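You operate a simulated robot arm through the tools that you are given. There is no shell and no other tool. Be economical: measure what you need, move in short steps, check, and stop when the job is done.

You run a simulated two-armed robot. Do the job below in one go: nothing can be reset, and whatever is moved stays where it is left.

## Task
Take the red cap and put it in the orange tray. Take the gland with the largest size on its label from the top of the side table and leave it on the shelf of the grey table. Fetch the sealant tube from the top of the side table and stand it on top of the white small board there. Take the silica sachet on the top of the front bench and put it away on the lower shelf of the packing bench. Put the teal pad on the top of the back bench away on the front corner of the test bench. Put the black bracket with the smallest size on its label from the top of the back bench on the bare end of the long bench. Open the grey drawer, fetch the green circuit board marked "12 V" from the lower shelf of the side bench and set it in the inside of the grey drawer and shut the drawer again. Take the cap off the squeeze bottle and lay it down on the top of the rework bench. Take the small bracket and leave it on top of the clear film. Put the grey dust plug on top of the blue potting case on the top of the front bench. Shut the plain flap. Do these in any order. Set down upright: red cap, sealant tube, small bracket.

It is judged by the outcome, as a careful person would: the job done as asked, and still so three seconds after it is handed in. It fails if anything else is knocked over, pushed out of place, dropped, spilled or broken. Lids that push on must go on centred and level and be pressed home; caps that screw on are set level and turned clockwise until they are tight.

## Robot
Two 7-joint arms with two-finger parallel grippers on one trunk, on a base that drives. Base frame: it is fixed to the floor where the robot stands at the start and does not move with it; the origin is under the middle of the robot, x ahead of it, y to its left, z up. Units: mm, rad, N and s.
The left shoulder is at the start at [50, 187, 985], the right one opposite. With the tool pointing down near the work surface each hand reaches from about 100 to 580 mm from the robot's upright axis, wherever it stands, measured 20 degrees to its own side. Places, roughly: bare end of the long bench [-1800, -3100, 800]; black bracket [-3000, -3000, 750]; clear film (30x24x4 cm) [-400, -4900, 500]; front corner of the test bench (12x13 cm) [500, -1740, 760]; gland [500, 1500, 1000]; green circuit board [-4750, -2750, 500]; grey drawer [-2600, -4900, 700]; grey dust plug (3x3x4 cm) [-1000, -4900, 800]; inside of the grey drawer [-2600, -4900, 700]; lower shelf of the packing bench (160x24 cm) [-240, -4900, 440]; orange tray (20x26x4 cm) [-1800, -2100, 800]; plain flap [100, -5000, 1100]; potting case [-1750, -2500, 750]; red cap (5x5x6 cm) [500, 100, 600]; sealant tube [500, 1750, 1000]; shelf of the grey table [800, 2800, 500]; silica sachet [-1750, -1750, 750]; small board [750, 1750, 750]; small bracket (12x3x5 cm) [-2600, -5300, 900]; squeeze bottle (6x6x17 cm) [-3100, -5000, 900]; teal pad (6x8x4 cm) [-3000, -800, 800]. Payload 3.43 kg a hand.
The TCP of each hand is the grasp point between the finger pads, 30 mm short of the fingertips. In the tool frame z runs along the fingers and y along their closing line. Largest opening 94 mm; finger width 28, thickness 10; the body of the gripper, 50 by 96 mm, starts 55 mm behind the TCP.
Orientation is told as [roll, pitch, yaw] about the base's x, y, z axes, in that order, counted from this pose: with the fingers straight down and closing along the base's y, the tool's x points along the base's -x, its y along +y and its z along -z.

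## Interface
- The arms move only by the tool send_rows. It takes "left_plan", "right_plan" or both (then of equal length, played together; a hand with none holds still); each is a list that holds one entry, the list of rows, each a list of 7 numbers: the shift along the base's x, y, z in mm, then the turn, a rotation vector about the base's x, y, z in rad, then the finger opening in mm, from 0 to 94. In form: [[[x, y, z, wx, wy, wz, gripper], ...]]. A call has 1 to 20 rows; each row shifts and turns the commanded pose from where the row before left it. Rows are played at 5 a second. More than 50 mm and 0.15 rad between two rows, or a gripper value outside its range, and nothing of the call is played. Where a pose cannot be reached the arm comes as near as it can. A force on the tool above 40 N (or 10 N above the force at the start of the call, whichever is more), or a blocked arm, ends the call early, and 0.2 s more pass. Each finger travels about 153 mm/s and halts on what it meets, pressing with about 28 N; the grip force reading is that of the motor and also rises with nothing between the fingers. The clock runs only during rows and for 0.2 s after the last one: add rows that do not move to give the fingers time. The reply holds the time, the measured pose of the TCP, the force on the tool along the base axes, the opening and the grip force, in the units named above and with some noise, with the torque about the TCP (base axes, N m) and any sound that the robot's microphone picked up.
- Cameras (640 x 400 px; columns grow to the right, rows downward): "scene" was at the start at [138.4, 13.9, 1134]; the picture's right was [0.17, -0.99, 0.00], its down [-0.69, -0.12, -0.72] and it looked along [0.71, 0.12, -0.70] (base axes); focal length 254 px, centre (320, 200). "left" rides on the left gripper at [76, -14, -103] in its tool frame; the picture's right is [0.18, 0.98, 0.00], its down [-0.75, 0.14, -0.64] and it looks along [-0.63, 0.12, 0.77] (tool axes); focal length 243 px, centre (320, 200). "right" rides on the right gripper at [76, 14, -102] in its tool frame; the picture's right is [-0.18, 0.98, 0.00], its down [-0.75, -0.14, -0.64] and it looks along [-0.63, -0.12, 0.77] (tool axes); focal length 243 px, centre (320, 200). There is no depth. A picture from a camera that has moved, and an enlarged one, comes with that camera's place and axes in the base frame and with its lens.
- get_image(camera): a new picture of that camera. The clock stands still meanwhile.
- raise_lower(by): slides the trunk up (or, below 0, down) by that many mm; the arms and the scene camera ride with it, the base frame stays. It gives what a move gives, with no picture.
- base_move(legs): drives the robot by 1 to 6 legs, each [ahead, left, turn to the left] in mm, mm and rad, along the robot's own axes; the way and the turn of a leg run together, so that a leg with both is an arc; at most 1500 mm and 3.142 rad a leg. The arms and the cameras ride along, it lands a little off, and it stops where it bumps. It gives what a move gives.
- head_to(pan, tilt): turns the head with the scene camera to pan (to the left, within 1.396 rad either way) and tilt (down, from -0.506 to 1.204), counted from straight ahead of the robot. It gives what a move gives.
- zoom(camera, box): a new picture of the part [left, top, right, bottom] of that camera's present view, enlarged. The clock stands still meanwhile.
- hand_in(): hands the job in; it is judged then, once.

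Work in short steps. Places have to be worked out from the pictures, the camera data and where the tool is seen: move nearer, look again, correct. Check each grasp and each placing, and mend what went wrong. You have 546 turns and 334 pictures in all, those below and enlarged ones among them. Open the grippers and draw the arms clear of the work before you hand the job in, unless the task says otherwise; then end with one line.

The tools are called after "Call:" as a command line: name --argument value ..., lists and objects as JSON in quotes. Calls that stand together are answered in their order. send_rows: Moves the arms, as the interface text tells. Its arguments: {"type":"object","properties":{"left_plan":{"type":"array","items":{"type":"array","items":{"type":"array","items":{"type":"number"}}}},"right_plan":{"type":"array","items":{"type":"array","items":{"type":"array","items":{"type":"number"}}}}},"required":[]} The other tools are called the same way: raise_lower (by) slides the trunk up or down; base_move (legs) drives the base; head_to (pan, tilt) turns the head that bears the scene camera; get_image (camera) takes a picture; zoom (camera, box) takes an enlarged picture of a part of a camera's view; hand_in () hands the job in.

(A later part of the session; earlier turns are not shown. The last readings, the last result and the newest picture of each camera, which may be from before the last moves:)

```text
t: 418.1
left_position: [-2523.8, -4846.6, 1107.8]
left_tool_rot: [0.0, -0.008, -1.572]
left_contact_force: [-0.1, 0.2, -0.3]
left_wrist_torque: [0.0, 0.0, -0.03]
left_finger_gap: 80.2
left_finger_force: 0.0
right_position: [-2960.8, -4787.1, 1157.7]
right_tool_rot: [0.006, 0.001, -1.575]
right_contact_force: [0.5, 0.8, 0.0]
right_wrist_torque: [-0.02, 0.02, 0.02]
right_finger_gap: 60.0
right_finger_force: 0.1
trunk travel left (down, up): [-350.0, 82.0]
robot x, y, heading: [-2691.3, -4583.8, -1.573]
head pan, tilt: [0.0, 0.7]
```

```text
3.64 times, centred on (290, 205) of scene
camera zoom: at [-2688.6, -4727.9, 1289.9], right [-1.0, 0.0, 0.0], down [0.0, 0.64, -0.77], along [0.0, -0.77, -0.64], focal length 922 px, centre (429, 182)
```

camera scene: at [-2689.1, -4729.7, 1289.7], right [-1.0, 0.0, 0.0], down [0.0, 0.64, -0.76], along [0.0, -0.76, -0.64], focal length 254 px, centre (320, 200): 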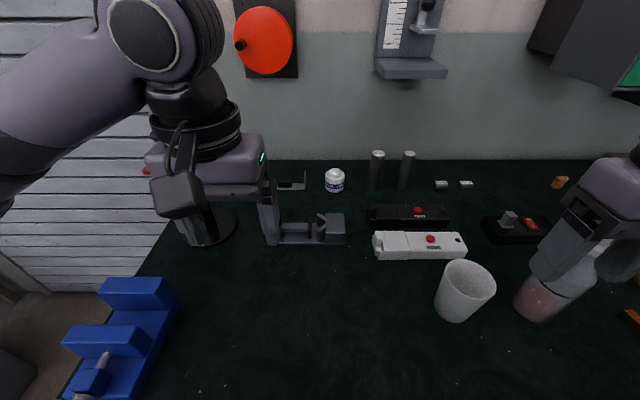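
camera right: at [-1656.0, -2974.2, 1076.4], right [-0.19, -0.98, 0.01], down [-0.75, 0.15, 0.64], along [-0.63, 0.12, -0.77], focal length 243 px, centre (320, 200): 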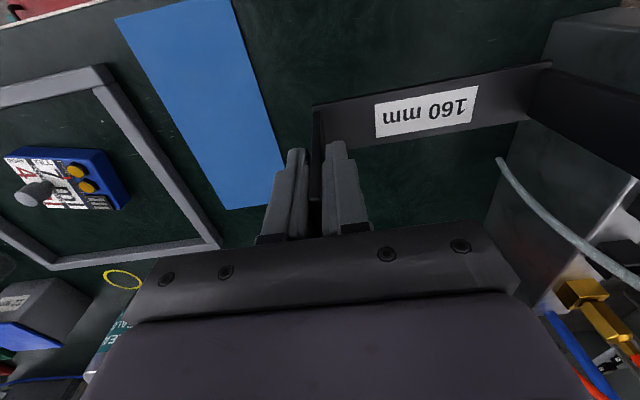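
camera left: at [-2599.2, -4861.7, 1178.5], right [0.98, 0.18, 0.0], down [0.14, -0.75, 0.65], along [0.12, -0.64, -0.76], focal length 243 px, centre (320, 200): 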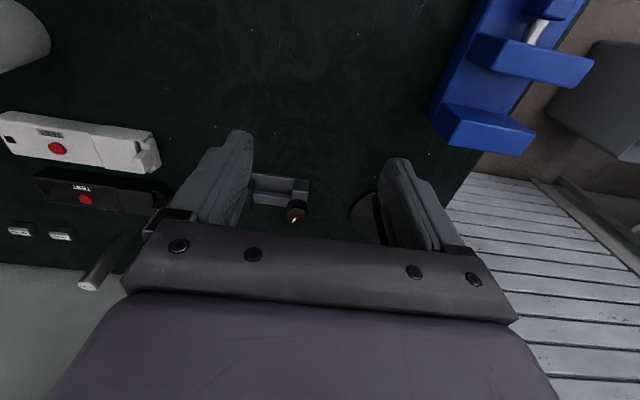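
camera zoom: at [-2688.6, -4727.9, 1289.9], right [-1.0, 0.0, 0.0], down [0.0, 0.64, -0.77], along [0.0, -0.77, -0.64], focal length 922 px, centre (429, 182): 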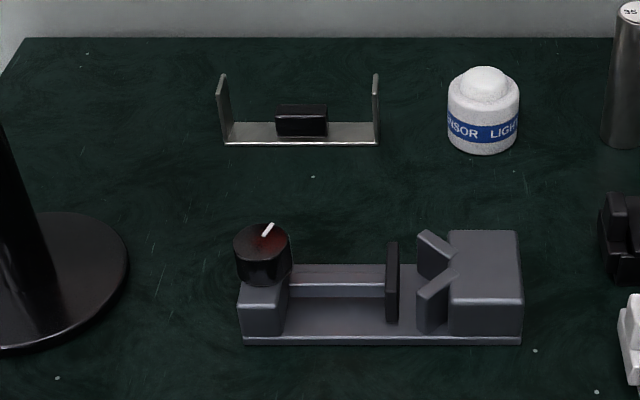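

Bracket: centre ≈[-2590,-5308], base z≈853, block 40 mm wide. I'll grip the block with the tool tilted 40° so it also suits the low shelf. Moving to a pre-grasp above it.

Call:
send_rows --left_plan '[[[-8, -40, 0, -0.14, 0, 0, 64], [-8, -40, 0, -0.14, 0, 0, 64], [-8, -40, 0, -0.14, 0, 0, 64], [-8, -40, 0, -0.14, 0, 0, 64], [-8, -40, 0, -0.14, 0, 0, 64], [-8, -45, -10, 0, 0, 0, 64], [-8, -45, -15, 0, 0, 0, 64], [-8, -45, -15, 0, 0, 0, 64], [0, -45, -15, 0, 0, 0, 64], [0, -45, -15, 0, 0, 0, 64], [0, -30, -15, 0, 0, 0, 64], [0, 0, 0, 0, 0, 0, 64]]]'

Call:
get_image --camera "left"

Call:
get_image --camera "scene"

```text
t: 420.8
left_position: [-2589.1, -5306.1, 1020.4]
left_tool_rot: [0.003, -0.708, -1.576]
left_contact_force: [-0.3, -1.1, 0.1]
left_wrist_torque: [0.04, 0.02, -0.06]
left_finger_gap: 63.9
left_finger_force: 0.1
right_position: [-2962.0, -4787.3, 1155.9]
right_tool_rot: [0.005, 0.001, -1.576]
right_contact_force: [0.4, 0.4, -0.1]
right_wrist_torque: [0.01, -0.02, -0.01]
right_finger_gap: 60.1
right_finger_force: 0.1
trunk travel left (down, up): [-350.0, 82.0]
robot x, y, heading: [-2686.1, -4586.8, -1.569]
head pan, tilt: [0.0, 0.7]
```

```text
195 pictures are left
camera left: at [-2602.8, -5181.3, 1049.2], right [0.98, 0.14, -0.12], down [0.14, -0.15, 0.98], along [0.12, -0.98, -0.17], focal length 243 px, centre (320, 200)
```

left: 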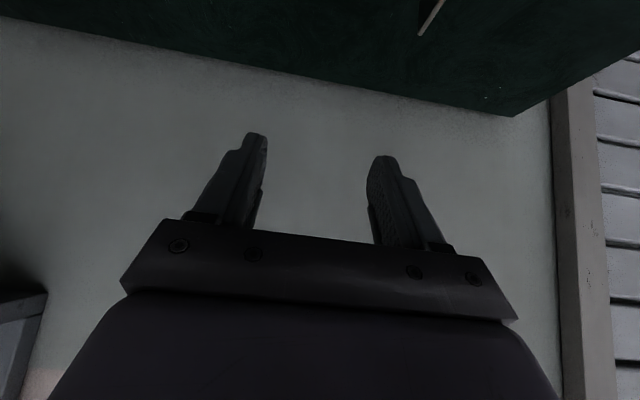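

```text
194 pictures are left
camera scene: at [-2688.9, -4728.8, 1289.8], right [-1.0, 0.0, 0.0], down [0.0, 0.64, -0.76], along [0.0, -0.76, -0.64], focal length 254 px, centre (320, 200)
```

scene: 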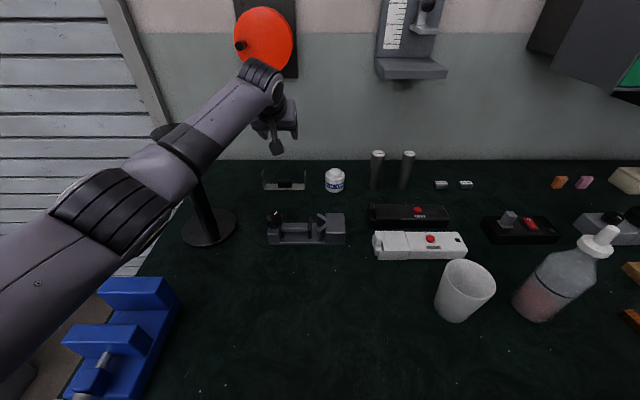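

The forearm passes close to the tall pole. I pull the hand back, shift the base 160 mm to the right, and approach with the arm farther from the pole.

Call:
send_rows --left_plan '[[[0, 45, 10, 0, 0, 0, 64], [0, 45, 10, 0, 0, 0, 64], [0, 45, 10, 0, 0, 0, 64], [0, 45, 10, 0, 0, 0, 64], [0, 45, 10, 0, 0, 0, 64], [0, 45, 10, 0, 0, 0, 64]]]'

```text
t: 422.1
left_position: [-2588.1, -5033.3, 1083.7]
left_tool_rot: [0.004, -0.708, -1.574]
left_contact_force: [-0.8, 0.7, 0.3]
left_wrist_torque: [-0.03, 0.07, -0.01]
left_finger_gap: 64.0
left_finger_force: 0.0
right_position: [-2961.5, -4787.4, 1156.9]
right_tool_rot: [0.004, -0.001, -1.577]
right_contact_force: [-0.6, -0.9, 0.2]
right_wrist_torque: [0.01, 0.0, -0.02]
right_finger_gap: 60.0
right_finger_force: 0.1
trunk travel left (down, up): [-350.0, 82.0]
robot x, y, heading: [-2689.5, -4586.3, -1.574]
head pan, tilt: [0.0, 0.7]
```

Call:
base_move --legs '[[0, -180, 0]]'

Call:
send_rows --left_plan '[[[35, -20, 0, 0, 0, 0, 64], [35, -30, 0, 0, 0, 0, 64], [35, -30, 0, 0, 0, 0, 64], [35, -30, 0, 0, 0, 0, 64], [35, -30, 0, 0, 0, 0, 64], [0, -45, -10, 0, 0, 0, 64], [0, -45, -20, 0, 0, 0, 64], [0, -40, -20, 0, 0, 0, 64], [0, 0, 0, 0, 0, 0, 64]]]'

Call:
get_image --camera "scene"

```text
t: 423.7
left_position: [-2768.0, -5033.1, 1083.3]
left_tool_rot: [0.002, -0.709, -1.569]
left_contact_force: [-0.6, 0.4, 0.7]
left_wrist_torque: [-0.01, -0.04, 0.01]
left_finger_gap: 63.7
left_finger_force: 0.0
right_position: [-3141.4, -4788.2, 1157.5]
right_tool_rot: [0.008, 0.0, -1.573]
right_contact_force: [-0.1, 0.4, -0.6]
right_wrist_torque: [0.0, 0.01, -0.02]
right_finger_gap: 60.1
right_finger_force: 0.1
trunk travel left (down, up): [-350.0, 82.0]
robot x, y, heading: [-2866.9, -4588.7, -1.566]
head pan, tilt: [0.0, 0.7]
```

```text
t: 425.7
left_position: [-2592.4, -5305.0, 1033.4]
left_tool_rot: [0.001, -0.711, -1.571]
left_contact_force: [0.4, 0.5, 0.3]
left_wrist_torque: [-0.01, -0.03, 0.01]
left_finger_gap: 63.8
left_finger_force: 0.1
right_position: [-3140.2, -4788.5, 1156.9]
right_tool_rot: [0.004, 0.001, -1.572]
right_contact_force: [-0.5, -0.1, 0.0]
right_wrist_torque: [-0.01, -0.03, -0.04]
right_finger_gap: 60.0
right_finger_force: 0.1
trunk travel left (down, up): [-350.0, 82.0]
robot x, y, heading: [-2864.9, -4585.8, -1.566]
head pan, tilt: [0.0, 0.7]
```

```text
193 pictures are left
camera scene: at [-2867.7, -4729.0, 1289.8], right [-1.0, 0.0, 0.0], down [0.0, 0.64, -0.77], along [0.0, -0.77, -0.64], focal length 254 px, centre (320, 200)
```

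scene: 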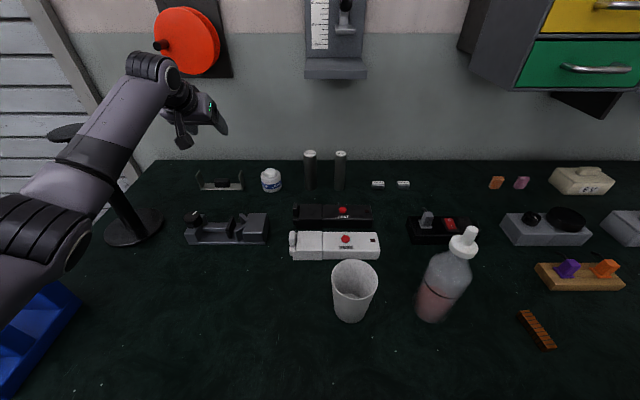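

Now the forearm stays ≈150 mm off the pole. I descend 75 mm and check with the left camera.

Call:
send_rows --left_plan '[[[2, -3, -40, 0, 0, 0, 64], [0, 0, -35, 0, 0, 0, 64], [0, 0, 0, 0, 0, 0, 64]]]'

Call:
get_image --camera "left"

Call:
zoom --camera "scene" --box '[140, 110, 300, 250]'

```text
t: 426.5
left_position: [-2590.3, -5309.3, 956.9]
left_tool_rot: [0.002, -0.709, -1.571]
left_contact_force: [-0.4, -0.2, 0.0]
left_wrist_torque: [-0.01, -0.01, 0.03]
left_finger_gap: 64.1
left_finger_force: 0.1
right_position: [-3141.2, -4788.7, 1157.0]
right_tool_rot: [0.005, 0.002, -1.576]
right_contact_force: [-0.6, 0.3, 0.7]
right_wrist_torque: [0.0, -0.01, 0.01]
right_finger_gap: 60.1
right_finger_force: 0.1
trunk travel left (down, up): [-350.0, 82.0]
robot x, y, heading: [-2871.6, -4588.5, -1.568]
head pan, tilt: [0.0, 0.7]
```

```text
192 pictures are left
camera left: at [-2605.0, -5183.9, 986.3], right [0.98, 0.14, -0.12], down [0.14, -0.15, 0.98], along [0.12, -0.98, -0.17], focal length 243 px, centre (320, 200)
```

left: 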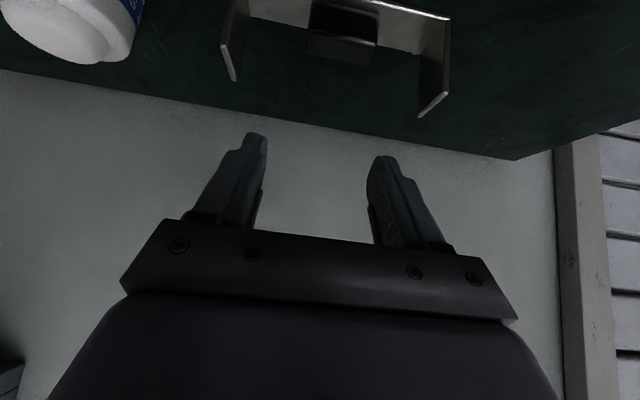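

```text
2.86 times, centred on (220, 180) of scene
camera zoom: at [-2867.9, -4729.1, 1289.8], right [-1.0, 0.0, 0.0], down [0.0, 0.64, -0.77], along [0.0, -0.77, -0.64], focal length 724 px, centre (606, 257)
```

zoom: 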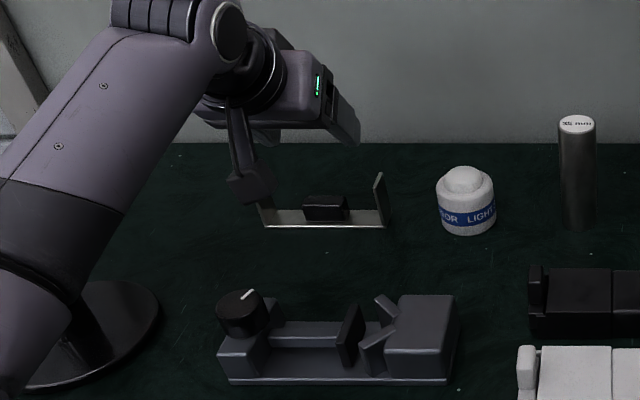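

Block centre ≈[-2587,-5308]. I descend so the fingertips straddle the block, then close.

Call:
send_rows --left_plan '[[[3, 7, -35, 0, 0, 0, 64], [0, 6, -25, 0, 0, 0, 64], [0, 0, -5, 0, 0, 0, 64], [0, 0, 0, 0, 0, 0, 64]]]'

Call:
get_image --camera "left"

```text
t: 427.5
left_position: [-2588.0, -5294.8, 895.1]
left_tool_rot: [0.0, -0.709, -1.568]
left_contact_force: [0.1, 0.2, -0.6]
left_wrist_torque: [-0.04, -0.03, 0.01]
left_finger_gap: 64.0
left_finger_force: 0.0
right_position: [-3140.5, -4788.1, 1156.7]
right_tool_rot: [0.005, -0.001, -1.574]
right_contact_force: [0.5, -0.5, 0.1]
right_wrist_torque: [0.04, 0.03, 0.02]
right_finger_gap: 59.7
right_finger_force: 0.0
trunk travel left (down, up): [-350.0, 82.0]
robot x, y, heading: [-2866.1, -4583.7, -1.566]
head pan, tilt: [0.0, 0.7]
```

```text
190 pictures are left
camera left: at [-2602.0, -5170.2, 922.3], right [0.98, 0.14, -0.12], down [0.14, -0.15, 0.98], along [0.12, -0.98, -0.17], focal length 243 px, centre (320, 200)
```

left: 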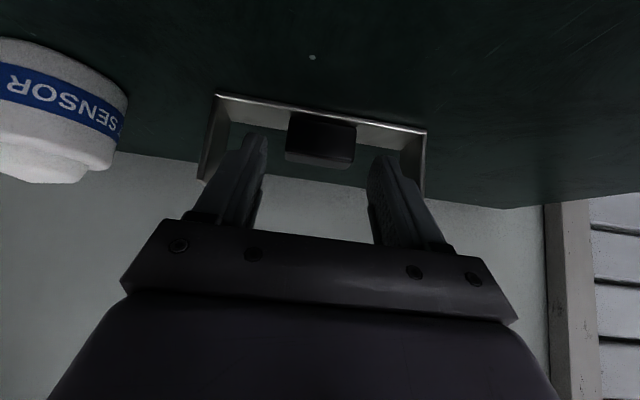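

The block is between the fingertips. Down 5 mm and close.

Call:
send_rows --left_plan '[[[0, 0, -5, 0, 0, 0, 64], [0, 0, 0, 0, 0, 0, 50], [0, 0, 0, 0, 0, 0, 25], [0, 0, 0, 0, 0, 0, 25], [0, 0, 0, 0, 0, 0, 25]]]'

Call:
get_image --camera "left"

```text
t: 428.7
left_position: [-2587.1, -5294.1, 888.0]
left_tool_rot: [0.0, -0.71, -1.569]
left_contact_force: [-0.7, 0.1, 0.3]
left_wrist_torque: [-0.02, 0.04, -0.01]
left_finger_gap: 39.2
left_finger_force: 27.6
right_position: [-3140.8, -4788.1, 1156.3]
right_tool_rot: [0.006, 0.0, -1.574]
right_contact_force: [-0.6, 0.5, 0.2]
right_wrist_torque: [0.01, 0.0, 0.0]
right_finger_gap: 60.0
right_finger_force: 0.1
trunk travel left (down, up): [-350.0, 82.0]
robot x, y, heading: [-2866.2, -4587.1, -1.571]
head pan, tilt: [0.0, 0.7]
```

```text
189 pictures are left
camera left: at [-2601.9, -5169.5, 917.8], right [0.98, 0.14, -0.12], down [0.14, -0.15, 0.98], along [0.12, -0.98, -0.17], focal length 243 px, centre (320, 200)
```

left: 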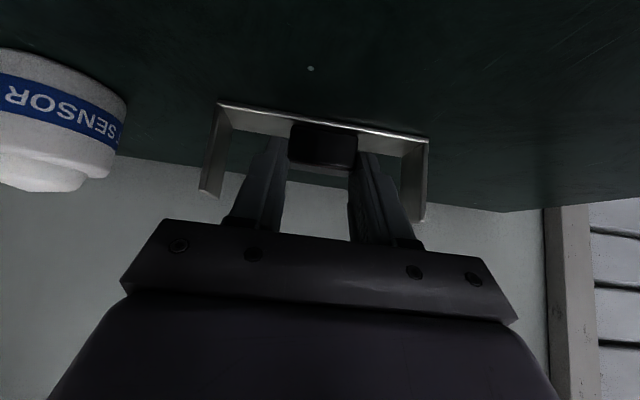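

Gripped at 39 mm. I lift straight and draw back over the fixture.

Call:
send_rows --left_plan '[[[0, 0, 20, 0, 0, 0, 25], [0, 0, 45, 0, 0, 0, 25], [0, 0, 45, 0, 0, 0, 25], [0, 0, 45, 0, 0, 0, 25], [0, 35, 30, 0, 0, 0, 25], [0, 45, 10, 0, 0, 0, 25], [0, 45, 0, 0, 0, 0, 25], [0, 45, 0, 0, 0, 0, 25], [0, 45, 0, 0, 0, 0, 25], [0, 45, 0, 0, 0, 0, 25], [0, 45, 0, 0, 0, 0, 25]]]'

Call:
get_image --camera "left"

```text
t: 431.1
left_position: [-2584.4, -4988.6, 1082.7]
left_tool_rot: [0.003, -0.708, -1.571]
left_contact_force: [0.2, -0.8, -1.2]
left_wrist_torque: [0.02, 0.01, 0.02]
left_finger_gap: 39.0
left_finger_force: 28.1
right_position: [-3140.8, -4788.3, 1155.6]
right_tool_rot: [0.007, 0.0, -1.573]
right_contact_force: [-0.3, 0.6, 0.5]
right_wrist_torque: [-0.01, 0.03, -0.01]
right_finger_gap: 59.6
right_finger_force: 0.1
trunk travel left (down, up): [-350.0, 82.0]
robot x, y, heading: [-2867.4, -4587.0, -1.569]
head pan, tilt: [0.0, 0.7]
```

```text
188 pictures are left
camera left: at [-2600.1, -4863.6, 1110.7], right [0.98, 0.14, -0.12], down [0.14, -0.16, 0.98], along [0.12, -0.98, -0.17], focal length 243 px, centre (320, 200)
```

left: 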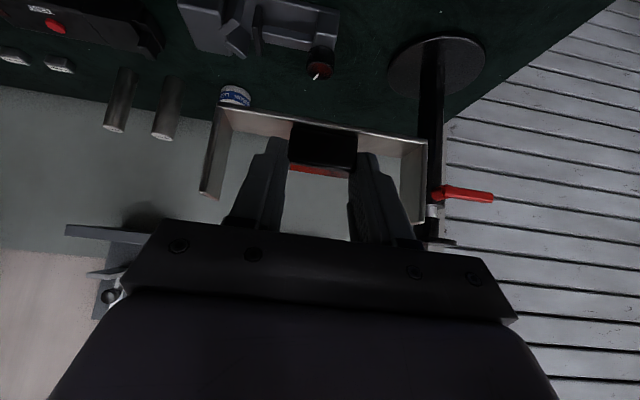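

Bracket held. I back out and drive to the packing bench's shelf with the film.

Call:
base_move --legs '[[-550, 0, 0], [0, 1400, 0], [0, 965, 0]]'

Call:
raise_lower --by -340

Call:
send_rows --left_plan '[[[0, 20, -45, 0, 0, 0, 25], [0, 0, -45, 0, 0, 0, 25], [0, 0, -45, 0, 0, 0, 25], [0, 0, -10, 0, 0, 0, 25]]]'

Call:
get_image --camera "scene"

```text
t: 445.4
left_position: [-222.7, -4417.9, 1082.8]
left_tool_rot: [0.0, -0.708, -1.558]
left_contact_force: [0.7, 0.0, -1.4]
left_wrist_torque: [-0.01, 0.01, 0.01]
left_finger_gap: 39.2
left_finger_force: 27.8
right_position: [-781.0, -4225.5, 1156.6]
right_tool_rot: [0.005, 0.001, -1.562]
right_contact_force: [0.1, 0.8, 0.1]
right_wrist_torque: [0.02, -0.02, 0.02]
right_finger_gap: 60.0
right_finger_force: 0.0
trunk travel left (down, up): [-350.0, 82.0]
robot x, y, heading: [-511.4, -4020.2, -1.558]
head pan, tilt: [0.0, 0.7]
```

```text
t: 448.8
left_position: [-222.5, -4418.0, 741.3]
left_tool_rot: [0.002, -0.708, -1.559]
left_contact_force: [-0.5, 0.0, -1.2]
left_wrist_torque: [0.02, -0.01, 0.01]
left_finger_gap: 39.4
left_finger_force: 28.0
right_position: [-781.6, -4224.2, 816.5]
right_tool_rot: [0.007, 0.0, -1.561]
right_contact_force: [-0.3, -0.1, -1.0]
right_wrist_torque: [0.04, 0.0, -0.02]
right_finger_gap: 60.1
right_finger_force: 0.0
trunk travel left (down, up): [-10.0, 422.0]
robot x, y, heading: [-508.0, -4016.5, -1.559]
head pan, tilt: [0.0, 0.7]
```

```text
t: 449.8
left_position: [-224.0, -4404.3, 595.9]
left_tool_rot: [0.002, -0.707, -1.558]
left_contact_force: [0.1, 0.1, -1.0]
left_wrist_torque: [0.01, -0.01, 0.0]
left_finger_gap: 39.4
left_finger_force: 27.7
left hand out of reach, approached as far as the arm can: row 2
right_position: [-779.3, -4224.3, 817.4]
right_tool_rot: [0.004, 0.001, -1.563]
right_contact_force: [0.3, 0.2, 0.5]
right_wrist_torque: [0.09, 0.02, -0.01]
right_finger_gap: 59.9
right_finger_force: 0.1
trunk travel left (down, up): [-10.0, 422.0]
robot x, y, heading: [-509.6, -4015.6, -1.556]
head pan, tilt: [0.0, 0.7]
```

```text
187 pictures are left
camera scene: at [-508.4, -4161.6, 949.8], right [-1.0, -0.01, 0.0], down [-0.01, 0.64, -0.76], along [0.01, -0.76, -0.64], focal length 254 px, centre (320, 200)
```

scene: 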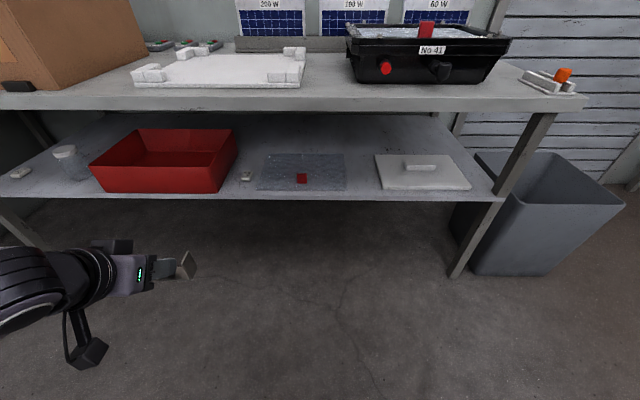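

I zoom on the film to measure the free areas.

Call:
zoom --camera "scene" --box '[225, 140, 375, 210]'

```text
4.27 times, centred on (300, 175) of scene
camera zoom: at [-508.4, -4161.6, 949.8], right [-1.0, -0.01, 0.0], down [-0.01, 0.64, -0.76], along [0.01, -0.76, -0.64], focal length 1082 px, centre (405, 307)
```

zoom: 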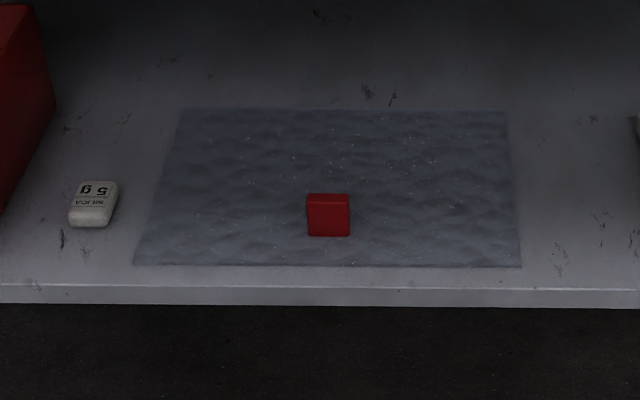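

Free left part of the film: x from -290 to -418, front edge y≈-4815. I drive nearer.

Call:
base_move --legs '[[290, -25, -0.015]]'

Call:
get_image --camera "left"

```text
t: 451.7
left_position: [-251.4, -4692.0, 596.6]
left_tool_rot: [0.001, -0.707, -1.573]
left_contact_force: [0.8, 0.2, -1.6]
left_wrist_torque: [0.03, 0.04, 0.0]
left_finger_gap: 39.3
left_finger_force: 28.5
right_position: [-805.6, -4504.2, 816.4]
right_tool_rot: [0.007, 0.001, -1.577]
right_contact_force: [-0.5, 0.6, 0.6]
right_wrist_torque: [0.0, 0.01, -0.01]
right_finger_gap: 60.2
right_finger_force: 0.2
trunk travel left (down, up): [-10.0, 422.0]
robot x, y, heading: [-531.9, -4302.4, -1.575]
head pan, tilt: [0.0, 0.7]
```

```text
185 pictures are left
camera left: at [-265.4, -4568.7, 625.4], right [0.98, 0.14, -0.12], down [0.14, -0.16, 0.98], along [0.12, -0.98, -0.17], focal length 243 px, centre (320, 200)
```

left: 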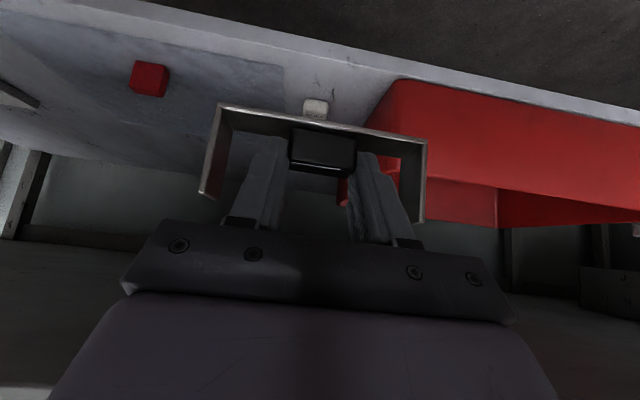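

Film corner at ≈(-292,-4811); cube edge x≈-430. I move the bracket in to ≈10 mm above the film.

Call:
send_rows --left_plan '[[[-36, 0, 0, 0, 0, 0, 25], [-36, 0, 0, 0, 0, 0, 25], [-35, 0, 0, 0, 0, 0, 25], [0, -33, -27, 0, 0, 0, 25], [0, -33, -27, 0, 0, 0, 25], [0, -33, -27, 0, 0, 0, 25], [0, -32, -26, 0, 0, 0, 25], [0, 0, 0, 0, 0, 0, 25]]]'

Call:
get_image --camera "left"

Call:
zoom --camera "scene" --box '[160, 120, 420, 260]'

```text
t: 453.5
left_position: [-358.1, -4824.7, 490.4]
left_tool_rot: [0.0, -0.715, -1.572]
left_contact_force: [0.4, -0.3, 9.6]
left_wrist_torque: [-0.06, -0.01, -0.05]
left_finger_gap: 39.2
left_finger_force: 27.8
right_position: [-806.1, -4504.6, 817.3]
right_tool_rot: [0.006, -0.002, -1.575]
right_contact_force: [0.4, -0.1, -0.4]
right_wrist_torque: [-0.02, 0.03, -0.02]
right_finger_gap: 59.9
right_finger_force: 0.0
trunk travel left (down, up): [-10.0, 422.0]
robot x, y, heading: [-531.7, -4305.6, -1.571]
head pan, tilt: [0.0, 0.7]
```

```text
184 pictures are left
camera left: at [-373.0, -4700.4, 519.1], right [0.98, 0.14, -0.12], down [0.14, -0.15, 0.98], along [0.12, -0.98, -0.17], focal length 243 px, centre (320, 200)
```

left: 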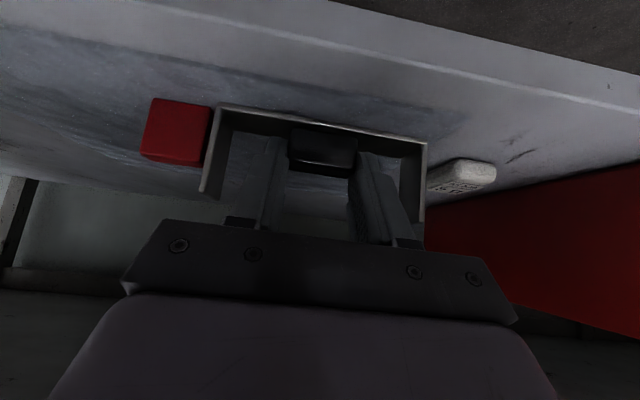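

```text
2.46 times, centred on (290, 190) of scene
camera zoom: at [-533.6, -4446.0, 950.1], right [-1.0, 0.0, 0.0], down [0.0, 0.64, -0.77], along [0.0, -0.77, -0.64], focal length 624 px, centre (394, 225)
```

zoom: 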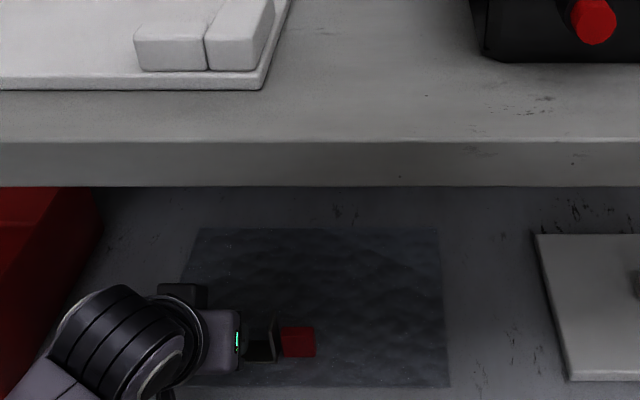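

The bracket touches the film (9.6 N). I release and withdraw along the tool axis.

Call:
send_rows --left_plan '[[[0, 0, -1, 0, 0, 0, 25], [0, 0, 0, 0, 0, 0, 46], [0, 0, 0, 0, 0, 0, 58], [0, 0, 0, 0, 0, 0, 58], [0, 16, 19, 0, 0, 0, 58], [0, 28, 33, 0, 0, 0, 58], [0, 28, 33, 0, 0, 0, 58], [0, 28, 33, 0, 0, 0, 58]]]'

Call:
get_image --camera "left"

```text
t: 455.3
left_position: [-355.3, -4723.2, 605.2]
left_tool_rot: [0.003, -0.707, -1.571]
left_contact_force: [-0.1, -0.3, -0.9]
left_wrist_torque: [0.01, 0.01, -0.02]
left_finger_gap: 58.1
left_finger_force: 0.0
right_position: [-806.6, -4504.7, 816.7]
right_tool_rot: [0.004, 0.0, -1.576]
right_contact_force: [-0.1, -0.1, -0.5]
right_wrist_torque: [-0.01, 0.01, -0.02]
right_finger_gap: 60.0
right_finger_force: 0.1
trunk travel left (down, up): [-10.0, 422.0]
robot x, y, heading: [-531.0, -4306.5, -1.568]
head pan, tilt: [0.0, 0.7]
```

```text
182 pictures are left
camera left: at [-370.1, -4598.7, 633.9], right [0.98, 0.14, -0.12], down [0.14, -0.16, 0.98], along [0.12, -0.98, -0.17], focal length 243 px, centre (320, 200)
```

left: 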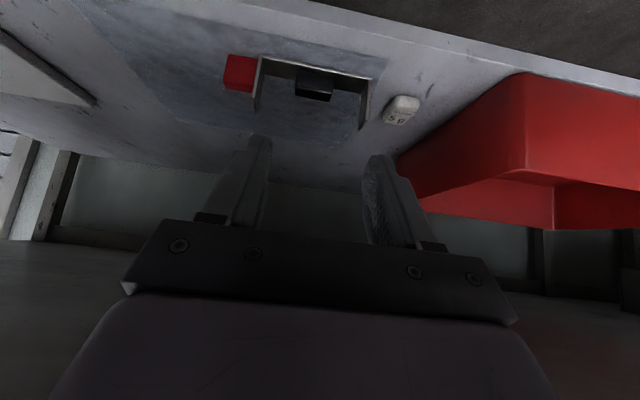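

The bracket stands on the film. Next the squeeze bottle: back out, raise the trunk, and drive to it.

Call:
base_move --legs '[[-250, 0, 0], [0, -1500, 0], [0, -1040, 0]]'

Call:
raise_lower --by 360

Call:
send_rows --left_plan '[[[0, -20, 25, 0, 0, 0, 80], [0, -20, 25, -0.1, 0, 0, 80], [0, -20, 25, -0.12, 0, 0, 80], [0, -20, 25, -0.12, 0, 0, 80], [0, 0, 0, 0, 0, 0, 80]]]'

Call:
get_image --camera "scene"

```text
t: 469.3
left_position: [-2945.2, -4448.2, 605.3]
left_tool_rot: [0.002, -0.709, -1.592]
left_contact_force: [0.3, -0.9, -0.3]
left_wrist_torque: [-0.05, 0.0, -0.04]
left_finger_gap: 57.8
left_finger_force: 0.1
right_position: [-3391.7, -4220.9, 816.4]
right_tool_rot: [0.005, 0.0, -1.597]
right_contact_force: [0.0, 0.6, 0.3]
right_wrist_torque: [0.02, -0.03, 0.0]
right_finger_gap: 60.1
right_finger_force: 0.1
trunk travel left (down, up): [-10.0, 422.0]
robot x, y, heading: [-3115.8, -4025.8, -1.594]
head pan, tilt: [0.0, 0.7]
```

```text
t: 472.8
left_position: [-2946.1, -4446.7, 964.7]
left_tool_rot: [0.002, -0.708, -1.594]
left_contact_force: [-1.1, 0.0, 1.2]
left_wrist_torque: [0.0, -0.02, -0.03]
left_finger_gap: 58.0
left_finger_force: 0.1
right_position: [-3390.4, -4219.9, 1177.0]
right_tool_rot: [0.005, 0.0, -1.596]
right_contact_force: [-0.5, 1.0, 0.1]
right_wrist_torque: [0.03, 0.0, 0.01]
right_finger_gap: 60.0
right_finger_force: 0.0
trunk travel left (down, up): [-370.0, 62.0]
robot x, y, heading: [-3112.9, -4028.6, -1.592]
head pan, tilt: [0.0, 0.7]
```

```text
t: 474.0
left_position: [-2946.4, -4529.3, 1065.1]
left_tool_rot: [0.017, -1.048, -1.607]
left_contact_force: [-0.5, -0.1, -0.2]
left_wrist_torque: [-0.01, -0.03, -0.01]
left_finger_gap: 80.1
left_finger_force: 0.1
right_position: [-3390.4, -4221.0, 1176.2]
right_tool_rot: [0.005, 0.0, -1.597]
right_contact_force: [0.5, 0.8, 0.3]
right_wrist_torque: [0.01, 0.06, -0.02]
right_finger_gap: 60.1
right_finger_force: 0.0
trunk travel left (down, up): [-370.0, 62.0]
robot x, y, heading: [-3113.4, -4024.0, -1.592]
head pan, tilt: [0.0, 0.7]
```

```text
181 pictures are left
camera scene: at [-3117.0, -4167.3, 1309.8], right [-1.0, 0.02, 0.0], down [0.01, 0.64, -0.76], along [-0.02, -0.76, -0.64], focal length 254 px, centre (320, 200)
```

scene: 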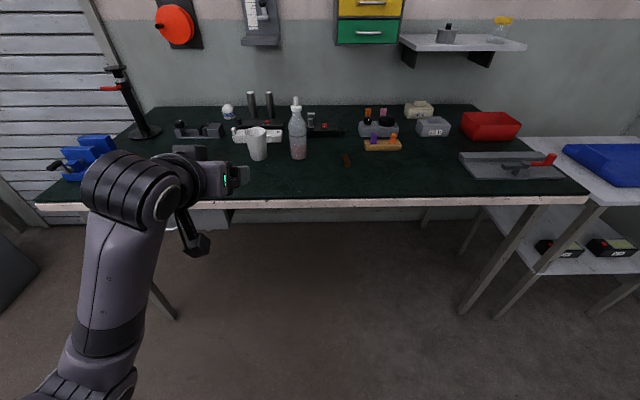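

Call:
zoom --camera "scene" --box '[235, 85, 345, 170]'

```text
4.71 times, centred on (290, 128) of scene
camera zoom: at [-3117.0, -4167.3, 1309.8], right [-1.0, 0.02, 0.0], down [0.01, 0.64, -0.76], along [-0.02, -0.76, -0.64], focal length 1193 px, centre (461, 541)
```

zoom: 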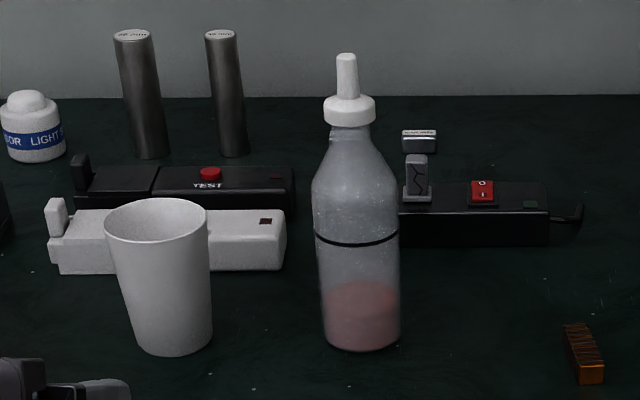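

Bottle: axis ≈[-3060,-4952], body ∅63 up to z≈960, cap collar z≈1010–1032 (∅34), nozzle to 1059. I position the base for two-handed work.

Call:
base_move --legs '[[350, 53, 0.021]]'

Call:
send_rows --left_plan '[[[-40, 15, 0, 0, 0, 0, 84], [-40, 15, 0, 0, 0, 0, 84], [-40, 15, -10, 0, 0, 0, 84], [-38, 0, -20, 0, 0, 0, 84], [0, 0, 0, 0, 0, 0, 84]]]'

Call:
get_image --camera "left"

Call:
get_image --camera "scene"

```text
t: 476.3
left_position: [-2884.6, -4869.9, 1064.1]
left_tool_rot: [0.015, -1.048, -1.584]
left_contact_force: [0.1, 0.4, 0.5]
left_wrist_torque: [0.04, 0.01, 0.0]
left_finger_gap: 79.9
left_finger_force: 0.1
right_position: [-3337.5, -4572.5, 1177.1]
right_tool_rot: [0.006, -0.001, -1.576]
right_contact_force: [-0.5, -0.1, -0.5]
right_wrist_torque: [0.02, 0.0, -0.01]
right_finger_gap: 59.9
right_finger_force: 0.0
trunk travel left (down, up): [-370.0, 62.0]
robot x, y, heading: [-3061.9, -4368.6, -1.573]
head pan, tilt: [0.0, 0.7]
```

```text
t: 477.5
left_position: [-3023.4, -4838.2, 1040.5]
left_tool_rot: [0.116, -1.093, -1.638]
left_contact_force: [0.4, 0.3, -0.3]
left_wrist_torque: [0.02, 0.01, -0.02]
left_finger_gap: 83.8
left_finger_force: 0.0
right_position: [-3336.2, -4571.9, 1176.1]
right_tool_rot: [0.005, -0.001, -1.574]
right_contact_force: [0.5, 0.0, 0.4]
right_wrist_torque: [0.02, -0.02, 0.03]
right_finger_gap: 60.0
right_finger_force: 0.0
trunk travel left (down, up): [-370.0, 62.0]
robot x, y, heading: [-3061.6, -4371.6, -1.569]
head pan, tilt: [0.0, 0.7]
```

```text
179 pictures are left
camera left: at [-3041.5, -4712.2, 1018.7], right [0.99, 0.12, -0.11], down [0.08, 0.23, 0.97], along [0.14, -0.97, 0.22], focal length 243 px, centre (320, 200)
```

left: 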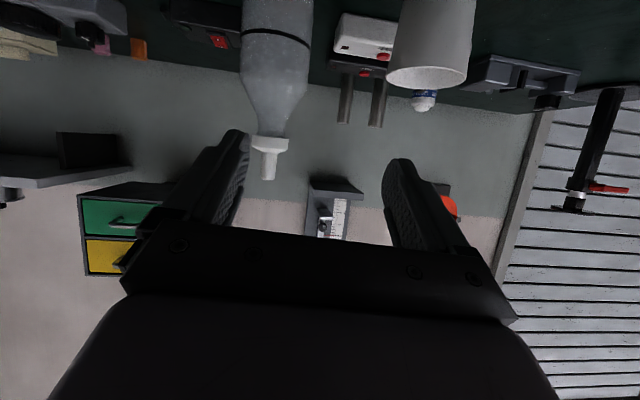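

```text
178 pictures are left
camera scene: at [-3064.0, -4512.3, 1309.8], right [-1.0, 0.0, 0.0], down [0.0, 0.64, -0.77], along [0.0, -0.77, -0.64], focal length 254 px, centre (320, 200)
```

scene: 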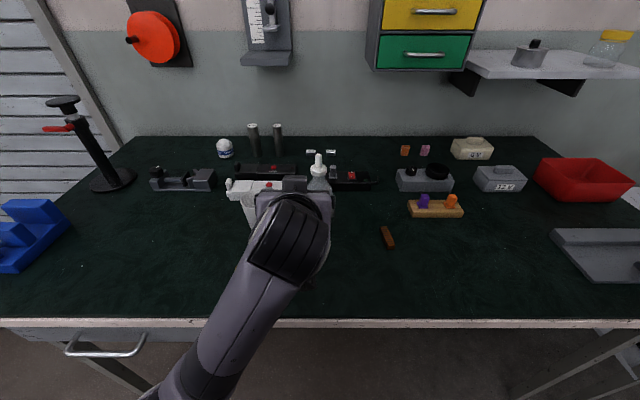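

The left arm is cramped here. I raise it, shift the base (right 58, ahead 60), and will descend around the bottle from above.

Call:
send_rows --left_plan '[[[0, -15, 45, 0, 0, 0, 84], [0, -15, 45, 0, 0, 0, 84], [0, -10, 30, 0, 0, 0, 84], [0, 0, 0, 0, 0, 0, 84]]]'

Call:
base_move --legs '[[55, -58, 0]]'

```text
t: 478.0
left_position: [-2994.3, -4860.7, 1055.1]
left_tool_rot: [0.305, -1.026, -1.741]
left_contact_force: [0.2, 0.8, -0.4]
left_wrist_torque: [0.02, -0.03, 0.01]
left_finger_gap: 84.3
left_finger_force: 0.0
right_position: [-3336.7, -4571.9, 1177.4]
right_tool_rot: [0.007, -0.001, -1.575]
right_contact_force: [-1.0, 0.5, -0.2]
right_wrist_torque: [-0.01, -0.01, 0.03]
right_finger_gap: 59.9
right_finger_force: 0.0
trunk travel left (down, up): [-370.0, 62.0]
robot x, y, heading: [-3062.2, -4366.9, -1.568]
head pan, tilt: [0.0, 0.7]
stopped in row 2 (left hand): the arm was blocked; the commanded pose is now the measured one
```

```text
t: 479.1
left_position: [-3051.1, -4917.3, 1054.7]
left_tool_rot: [0.303, -1.026, -1.743]
left_contact_force: [0.2, -0.6, -0.2]
left_wrist_torque: [-0.05, 0.01, 0.01]
left_finger_gap: 84.0
left_finger_force: 0.1
right_position: [-3395.4, -4627.0, 1176.1]
right_tool_rot: [0.006, 0.0, -1.575]
right_contact_force: [-0.6, 0.4, -1.0]
right_wrist_torque: [0.01, -0.03, -0.01]
right_finger_gap: 60.1
right_finger_force: 0.0
trunk travel left (down, up): [-370.0, 62.0]
robot x, y, heading: [-3122.4, -4426.3, -1.571]
head pan, tilt: [0.0, 0.7]
```

The arm got blocked and the base moved the hand near the bottle top. I check at once.

Call:
get_image --camera "left"

Call:
get_image --camera "scene"

```text
177 pictures are left
camera left: at [-3074.6, -4792.1, 1038.9], right [0.98, 0.18, -0.01], down [-0.03, 0.18, 0.98], along [0.18, -0.97, 0.18], focal length 243 px, centre (320, 200)
```

left: 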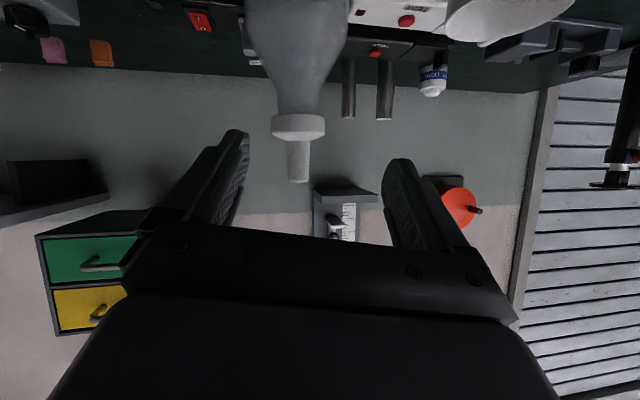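

```text
176 pictures are left
camera scene: at [-3121.6, -4568.7, 1309.7], right [-1.0, 0.0, 0.0], down [0.0, 0.64, -0.76], along [0.0, -0.76, -0.64], focal length 254 px, centre (320, 200)
```

scene: 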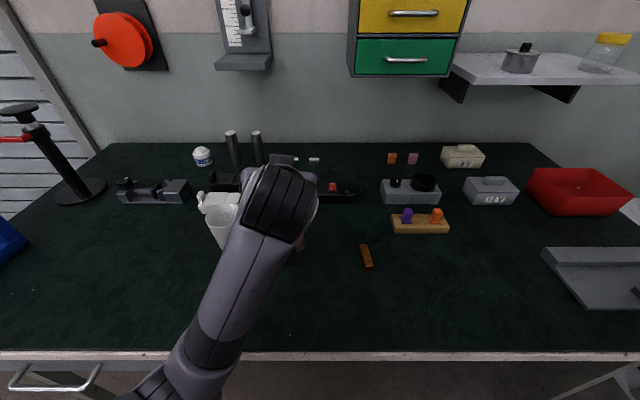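

The bottle stands untouched between the open fingers. I back the base straight out, then bring the left hand back to vertical; roles change: right hand will hold the body, left hand takes the cap.

Call:
base_move --legs '[[-200, 0, 0]]'

Call:
send_rows --left_plan '[[[20, 0, 10, 0.126, -0.022, 0, 70], [20, 0, 10, 0.126, -0.022, 0, 70], [20, 0, 10, 0.126, -0.022, 0, 70], [20, 0, 10, 0.126, -0.022, 0, 70], [10, 0, 10, 0.126, -0.022, 0, 70], [0, 0, 10, 0.126, -0.022, 0, 70], [0, 0, 10, 0.126, -0.022, 0, 70], [0, 0, 10, 0.126, -0.022, 0, 70], [0, 0, 0, 0.017, 0.1, 0, 70], [0, 0, 0, 0.017, 0.1, 0, 70], [0, 0, 0, 0.017, 0.1, 0, 70], [0, 0, 0, 0, 0, 0.086, 70], [0, 0, 0, 0, 0, 0.086, 70], [0, 0, 0, 0, 0, 0, 70]]]'

```text
t: 480.7
left_position: [-3050.2, -4712.6, 1056.3]
left_tool_rot: [0.305, -1.028, -1.737]
left_contact_force: [-0.4, 0.9, 0.0]
left_wrist_torque: [-0.01, 0.01, 0.02]
left_finger_gap: 84.0
left_finger_force: 0.0
right_position: [-3394.4, -4423.8, 1177.8]
right_tool_rot: [0.005, 0.0, -1.574]
right_contact_force: [-0.5, 0.6, -0.7]
right_wrist_torque: [-0.01, -0.01, 0.02]
right_finger_gap: 60.2
right_finger_force: 0.0
trunk travel left (down, up): [-370.0, 62.0]
robot x, y, heading: [-3122.3, -4222.3, -1.564]
head pan, tilt: [0.0, 0.7]
```

```text
t: 481.6
left_position: [-2931.2, -4737.6, 1056.4]
left_tool_rot: [0.44, -0.603, -1.723]
left_contact_force: [-0.4, 0.0, 0.4]
left_wrist_torque: [0.01, 0.0, -0.03]
left_finger_gap: 70.0
left_finger_force: 0.0
left hand out of reach, approached as far as the arm can: row 3, 4
right_position: [-3394.1, -4424.3, 1177.0]
right_tool_rot: [0.007, 0.001, -1.572]
right_contact_force: [0.4, 0.5, -0.4]
right_wrist_torque: [0.0, 0.0, 0.0]
right_finger_gap: 60.2
right_finger_force: 0.1
trunk travel left (down, up): [-370.0, 62.0]
robot x, y, heading: [-3121.7, -4223.9, -1.562]
head pan, tilt: [0.0, 0.7]
stopped in row 4 (left hand): the arm was blocked; the commanded pose is now the measured one
```

Blocked again, probably a joint limit. I move the hand outward first, then rotate on.

Call:
send_rows --left_plan '[[[30, -20, -10, 0, 0, 0, 70], [30, -20, -10, 0, 0, 0, 70], [0, -20, -10, 0.1, 0, 0, 70], [0, -20, -10, 0.1, 0, 0, 70], [0, 0, 0, 0.1, 0, 0, 70], [0, 0, 0, 0.1, 0, 0, 70]]]'

Call:
get_image --camera "scene"

```text
t: 482.9
left_position: [-2869.2, -4817.9, 1016.1]
left_tool_rot: [0.378, -0.205, -1.697]
left_contact_force: [1.1, 0.9, 0.1]
left_wrist_torque: [0.0, -0.03, 0.02]
left_finger_gap: 70.0
left_finger_force: 0.0
right_position: [-3393.9, -4424.3, 1176.9]
right_tool_rot: [0.007, 0.0, -1.573]
right_contact_force: [0.2, 0.7, 0.3]
right_wrist_torque: [-0.03, -0.02, 0.03]
right_finger_gap: 60.0
right_finger_force: 0.0
trunk travel left (down, up): [-370.0, 62.0]
robot x, y, heading: [-3124.0, -4218.4, -1.565]
head pan, tilt: [0.0, 0.7]
```

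```text
175 pictures are left
camera scene: at [-3121.2, -4365.2, 1309.8], right [-1.0, 0.0, 0.0], down [0.0, 0.64, -0.76], along [0.0, -0.76, -0.64], focal length 254 px, centre (320, 200)
```

scene: 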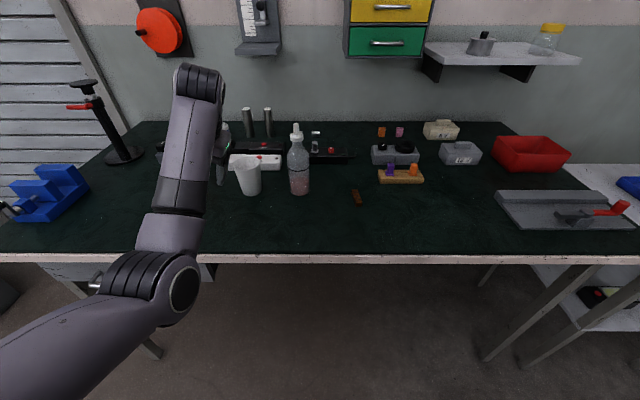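

Call:
send_rows --left_plan '[[[0, 10, 0, 0.102, -0.013, 0, 70], [0, 10, 0, 0.102, -0.013, 0, 70], [0, 10, 0, 0.016, 0.125, 0, 70], [0, 10, 0, 0.016, 0.125, 0, 70], [0, 10, 0, 0.016, 0.125, 0, 70], [0, 0, 0, 0, 0, 0.126, 70], [0, 0, 0, 0, 0, 0, 70]]]'

```text
t: 484.6
left_position: [-2851.2, -4782.2, 1011.1]
left_tool_rot: [0.005, 0.003, -1.554]
left_contact_force: [-0.8, 0.0, -0.1]
left_wrist_torque: [-0.02, -0.01, 0.01]
left_finger_gap: 69.8
left_finger_force: 0.1
left hand out of reach, approached as far as the arm can: row 4, 5
right_position: [-3393.4, -4425.2, 1177.0]
right_tool_rot: [0.005, -0.001, -1.57]
right_contact_force: [0.0, -0.4, 0.1]
right_wrist_torque: [0.02, -0.04, -0.01]
right_finger_gap: 60.0
right_finger_force: 0.2
trunk travel left (down, up): [-370.0, 62.0]
robot x, y, heading: [-3118.6, -4223.6, -1.564]
head pan, tilt: [0.0, 0.7]
```

Left hand is vertical. Now I prepare the right hand: tilt 60° forward with a 20° yaw to the left, while the left retracts.

Call:
send_rows --right_plan '[[[15, -35, -8, -0.131, 0, 0, 80], [15, -35, -8, -0.131, 0, 0, 80], [15, -35, -8, -0.131, 0, 0, 80], [15, -35, -8, -0.131, 0, 0, 80], [15, -30, -8, -0.131, 0, 0, 80], [15, -30, -8, -0.131, 0, 0, 80], [15, -30, -8, -0.131, 0, 0, 80], [15, -30, -8, -0.131, 0, 0, 80], [15, 0, -8, 0, 0, 0.12, 84], [15, 0, -8, 0, 0, 0.12, 84], [0, 0, 0, 0, 0, 0.11, 84], [0, 0, 0, 0, 0, 0, 84]]]' --left_plan '[[[0, 20, 5, 0, 0, 0, 70], [0, 20, 5, 0, 0, 0, 70], [0, 20, 5, 0, 0, 0, 70], [0, 20, 5, 0, 0, 0, 70], [0, 20, 5, 0, 0, 0, 70], [0, 20, 5, 0, 0, 0, 70], [0, 0, 5, 0, 0, 0, 70], [0, 0, 5, 0, 0, 0, 70], [0, 0, 5, 0, 0, 0, 70], [0, 0, 5, 0, 0, 0, 70], [0, 0, 0, 0, 0, 0, 70], [0, 0, 0, 0, 0, 0, 70]]]'

Call:
get_image --camera "right"

```text
t: 487.1
left_position: [-2800.0, -4752.0, 1041.0]
left_tool_rot: [0.001, -0.003, -1.56]
left_contact_force: [0.0, -0.5, 0.1]
left_wrist_torque: [0.0, 0.0, 0.0]
left_finger_gap: 70.2
left_finger_force: 0.1
left hand out of reach, approached as far as the arm can: row 1, 2, 3, 4, 5, 6
right_position: [-3243.4, -4684.3, 1097.7]
right_tool_rot: [0.006, -1.048, -1.22]
right_contact_force: [-0.3, 0.2, -0.3]
right_wrist_torque: [0.01, 0.0, -0.01]
right_finger_gap: 84.0
right_finger_force: 0.1
trunk travel left (down, up): [-370.0, 62.0]
robot x, y, heading: [-3119.4, -4223.1, -1.57]
head pan, tilt: [0.0, 0.7]
```

```text
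174 pictures are left
camera right: at [-3273.8, -4561.3, 1083.6], right [0.95, 0.26, 0.16], down [-0.2, 0.12, 0.97], along [0.23, -0.96, 0.16], focal length 243 px, centre (320, 200)
```

right: 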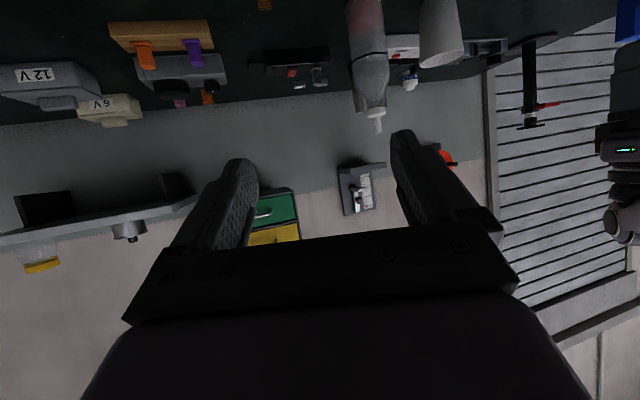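

Right hand is well posed. I move the base to ≈(-3010,-4400) so the bottle lies ahead of the right hand.

Call:
base_move --legs '[[175, 109, 0]]'

Call:
get_image --camera "right"

Call:
get_image --camera "scene"

```text
t: 488.8
left_position: [-2689.3, -4926.6, 1041.1]
left_tool_rot: [0.002, -0.002, -1.559]
left_contact_force: [0.6, -0.3, -0.5]
left_wrist_torque: [0.02, 0.05, -0.01]
left_finger_gap: 69.9
left_finger_force: 0.1
right_position: [-3133.2, -4859.6, 1096.9]
right_tool_rot: [0.007, -1.047, -1.221]
right_contact_force: [0.3, -0.8, 0.0]
right_wrist_torque: [-0.03, -0.01, 0.05]
right_finger_gap: 83.9
right_finger_force: 0.1
trunk travel left (down, up): [-370.0, 62.0]
robot x, y, heading: [-3013.4, -4396.7, -1.566]
head pan, tilt: [0.0, 0.7]
```

```text
173 pictures are left
camera right: at [-3164.7, -4735.8, 1083.6], right [0.95, 0.26, 0.16], down [-0.2, 0.12, 0.97], along [0.23, -0.96, 0.16], focal length 243 px, centre (320, 200)
```

right: 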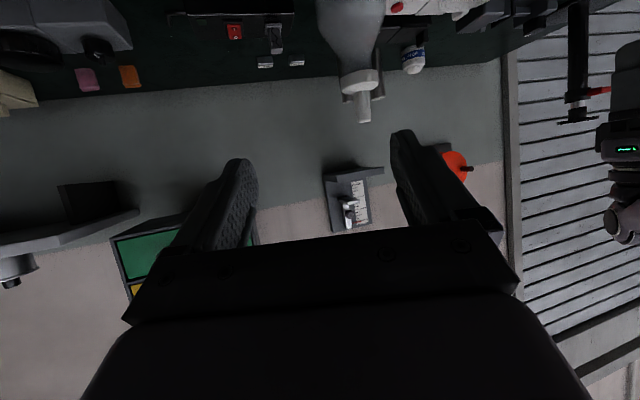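

```text
172 pictures are left
camera scene: at [-3012.2, -4539.7, 1309.7], right [-1.0, -0.01, 0.0], down [0.0, 0.64, -0.76], along [0.0, -0.76, -0.64], focal length 254 px, centre (320, 200)
```

scene: 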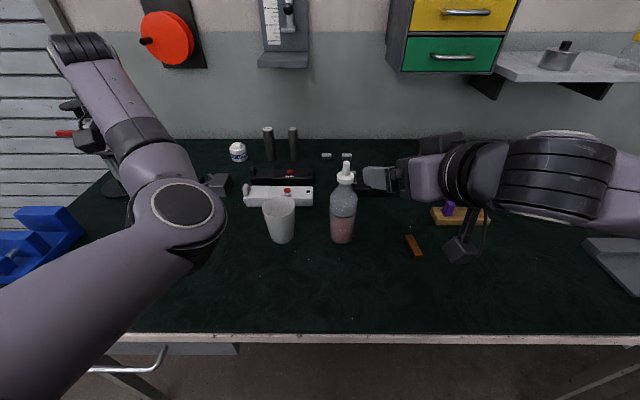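

Bottle axis ≈[-3060,-4948]. I bring the right hand back a little, lower it to z≈914 behind the bottle.

Call:
send_rows --right_plan '[[[15, 10, -10, 0, 0, 0, 84], [15, 10, -20, 0, 0, 0, 84], [0, 0, -45, 0, 0, 0, 84], [0, 0, -45, 0, 0, 0, 84], [0, 0, -40, 0, 0, 0, 84], [0, 0, -22, 0, 0, 0, 84], [0, 0, 0, 0, 0, 0, 84]]]'

Call:
get_image --camera "right"

```text
t: 490.4
left_position: [-2690.9, -4927.3, 1041.6]
left_tool_rot: [0.004, -0.004, -1.558]
left_contact_force: [0.5, 0.0, -0.2]
left_wrist_torque: [0.01, 0.0, -0.01]
left_finger_gap: 70.2
left_finger_force: 0.0
right_position: [-3124.6, -4850.7, 986.3]
right_tool_rot: [0.01, -1.041, -1.223]
right_contact_force: [-0.1, -0.3, 0.1]
right_wrist_torque: [0.02, 0.0, 0.03]
right_finger_gap: 84.2
right_finger_force: 0.0
right hand out of reach, approached as far as the arm can: row 4, 5, 6
trunk travel left (down, up): [-370.0, 62.0]
robot x, y, heading: [-3009.4, -4396.9, -1.558]
head pan, tilt: [0.0, 0.7]
```

```text
171 pictures are left
camera right: at [-3154.0, -4726.8, 972.8], right [0.95, 0.26, 0.16], down [-0.2, 0.11, 0.97], along [0.23, -0.96, 0.16], focal length 243 px, centre (320, 200)
```

right: 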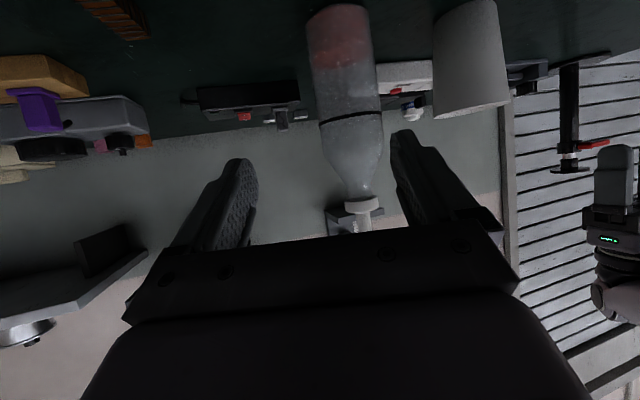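

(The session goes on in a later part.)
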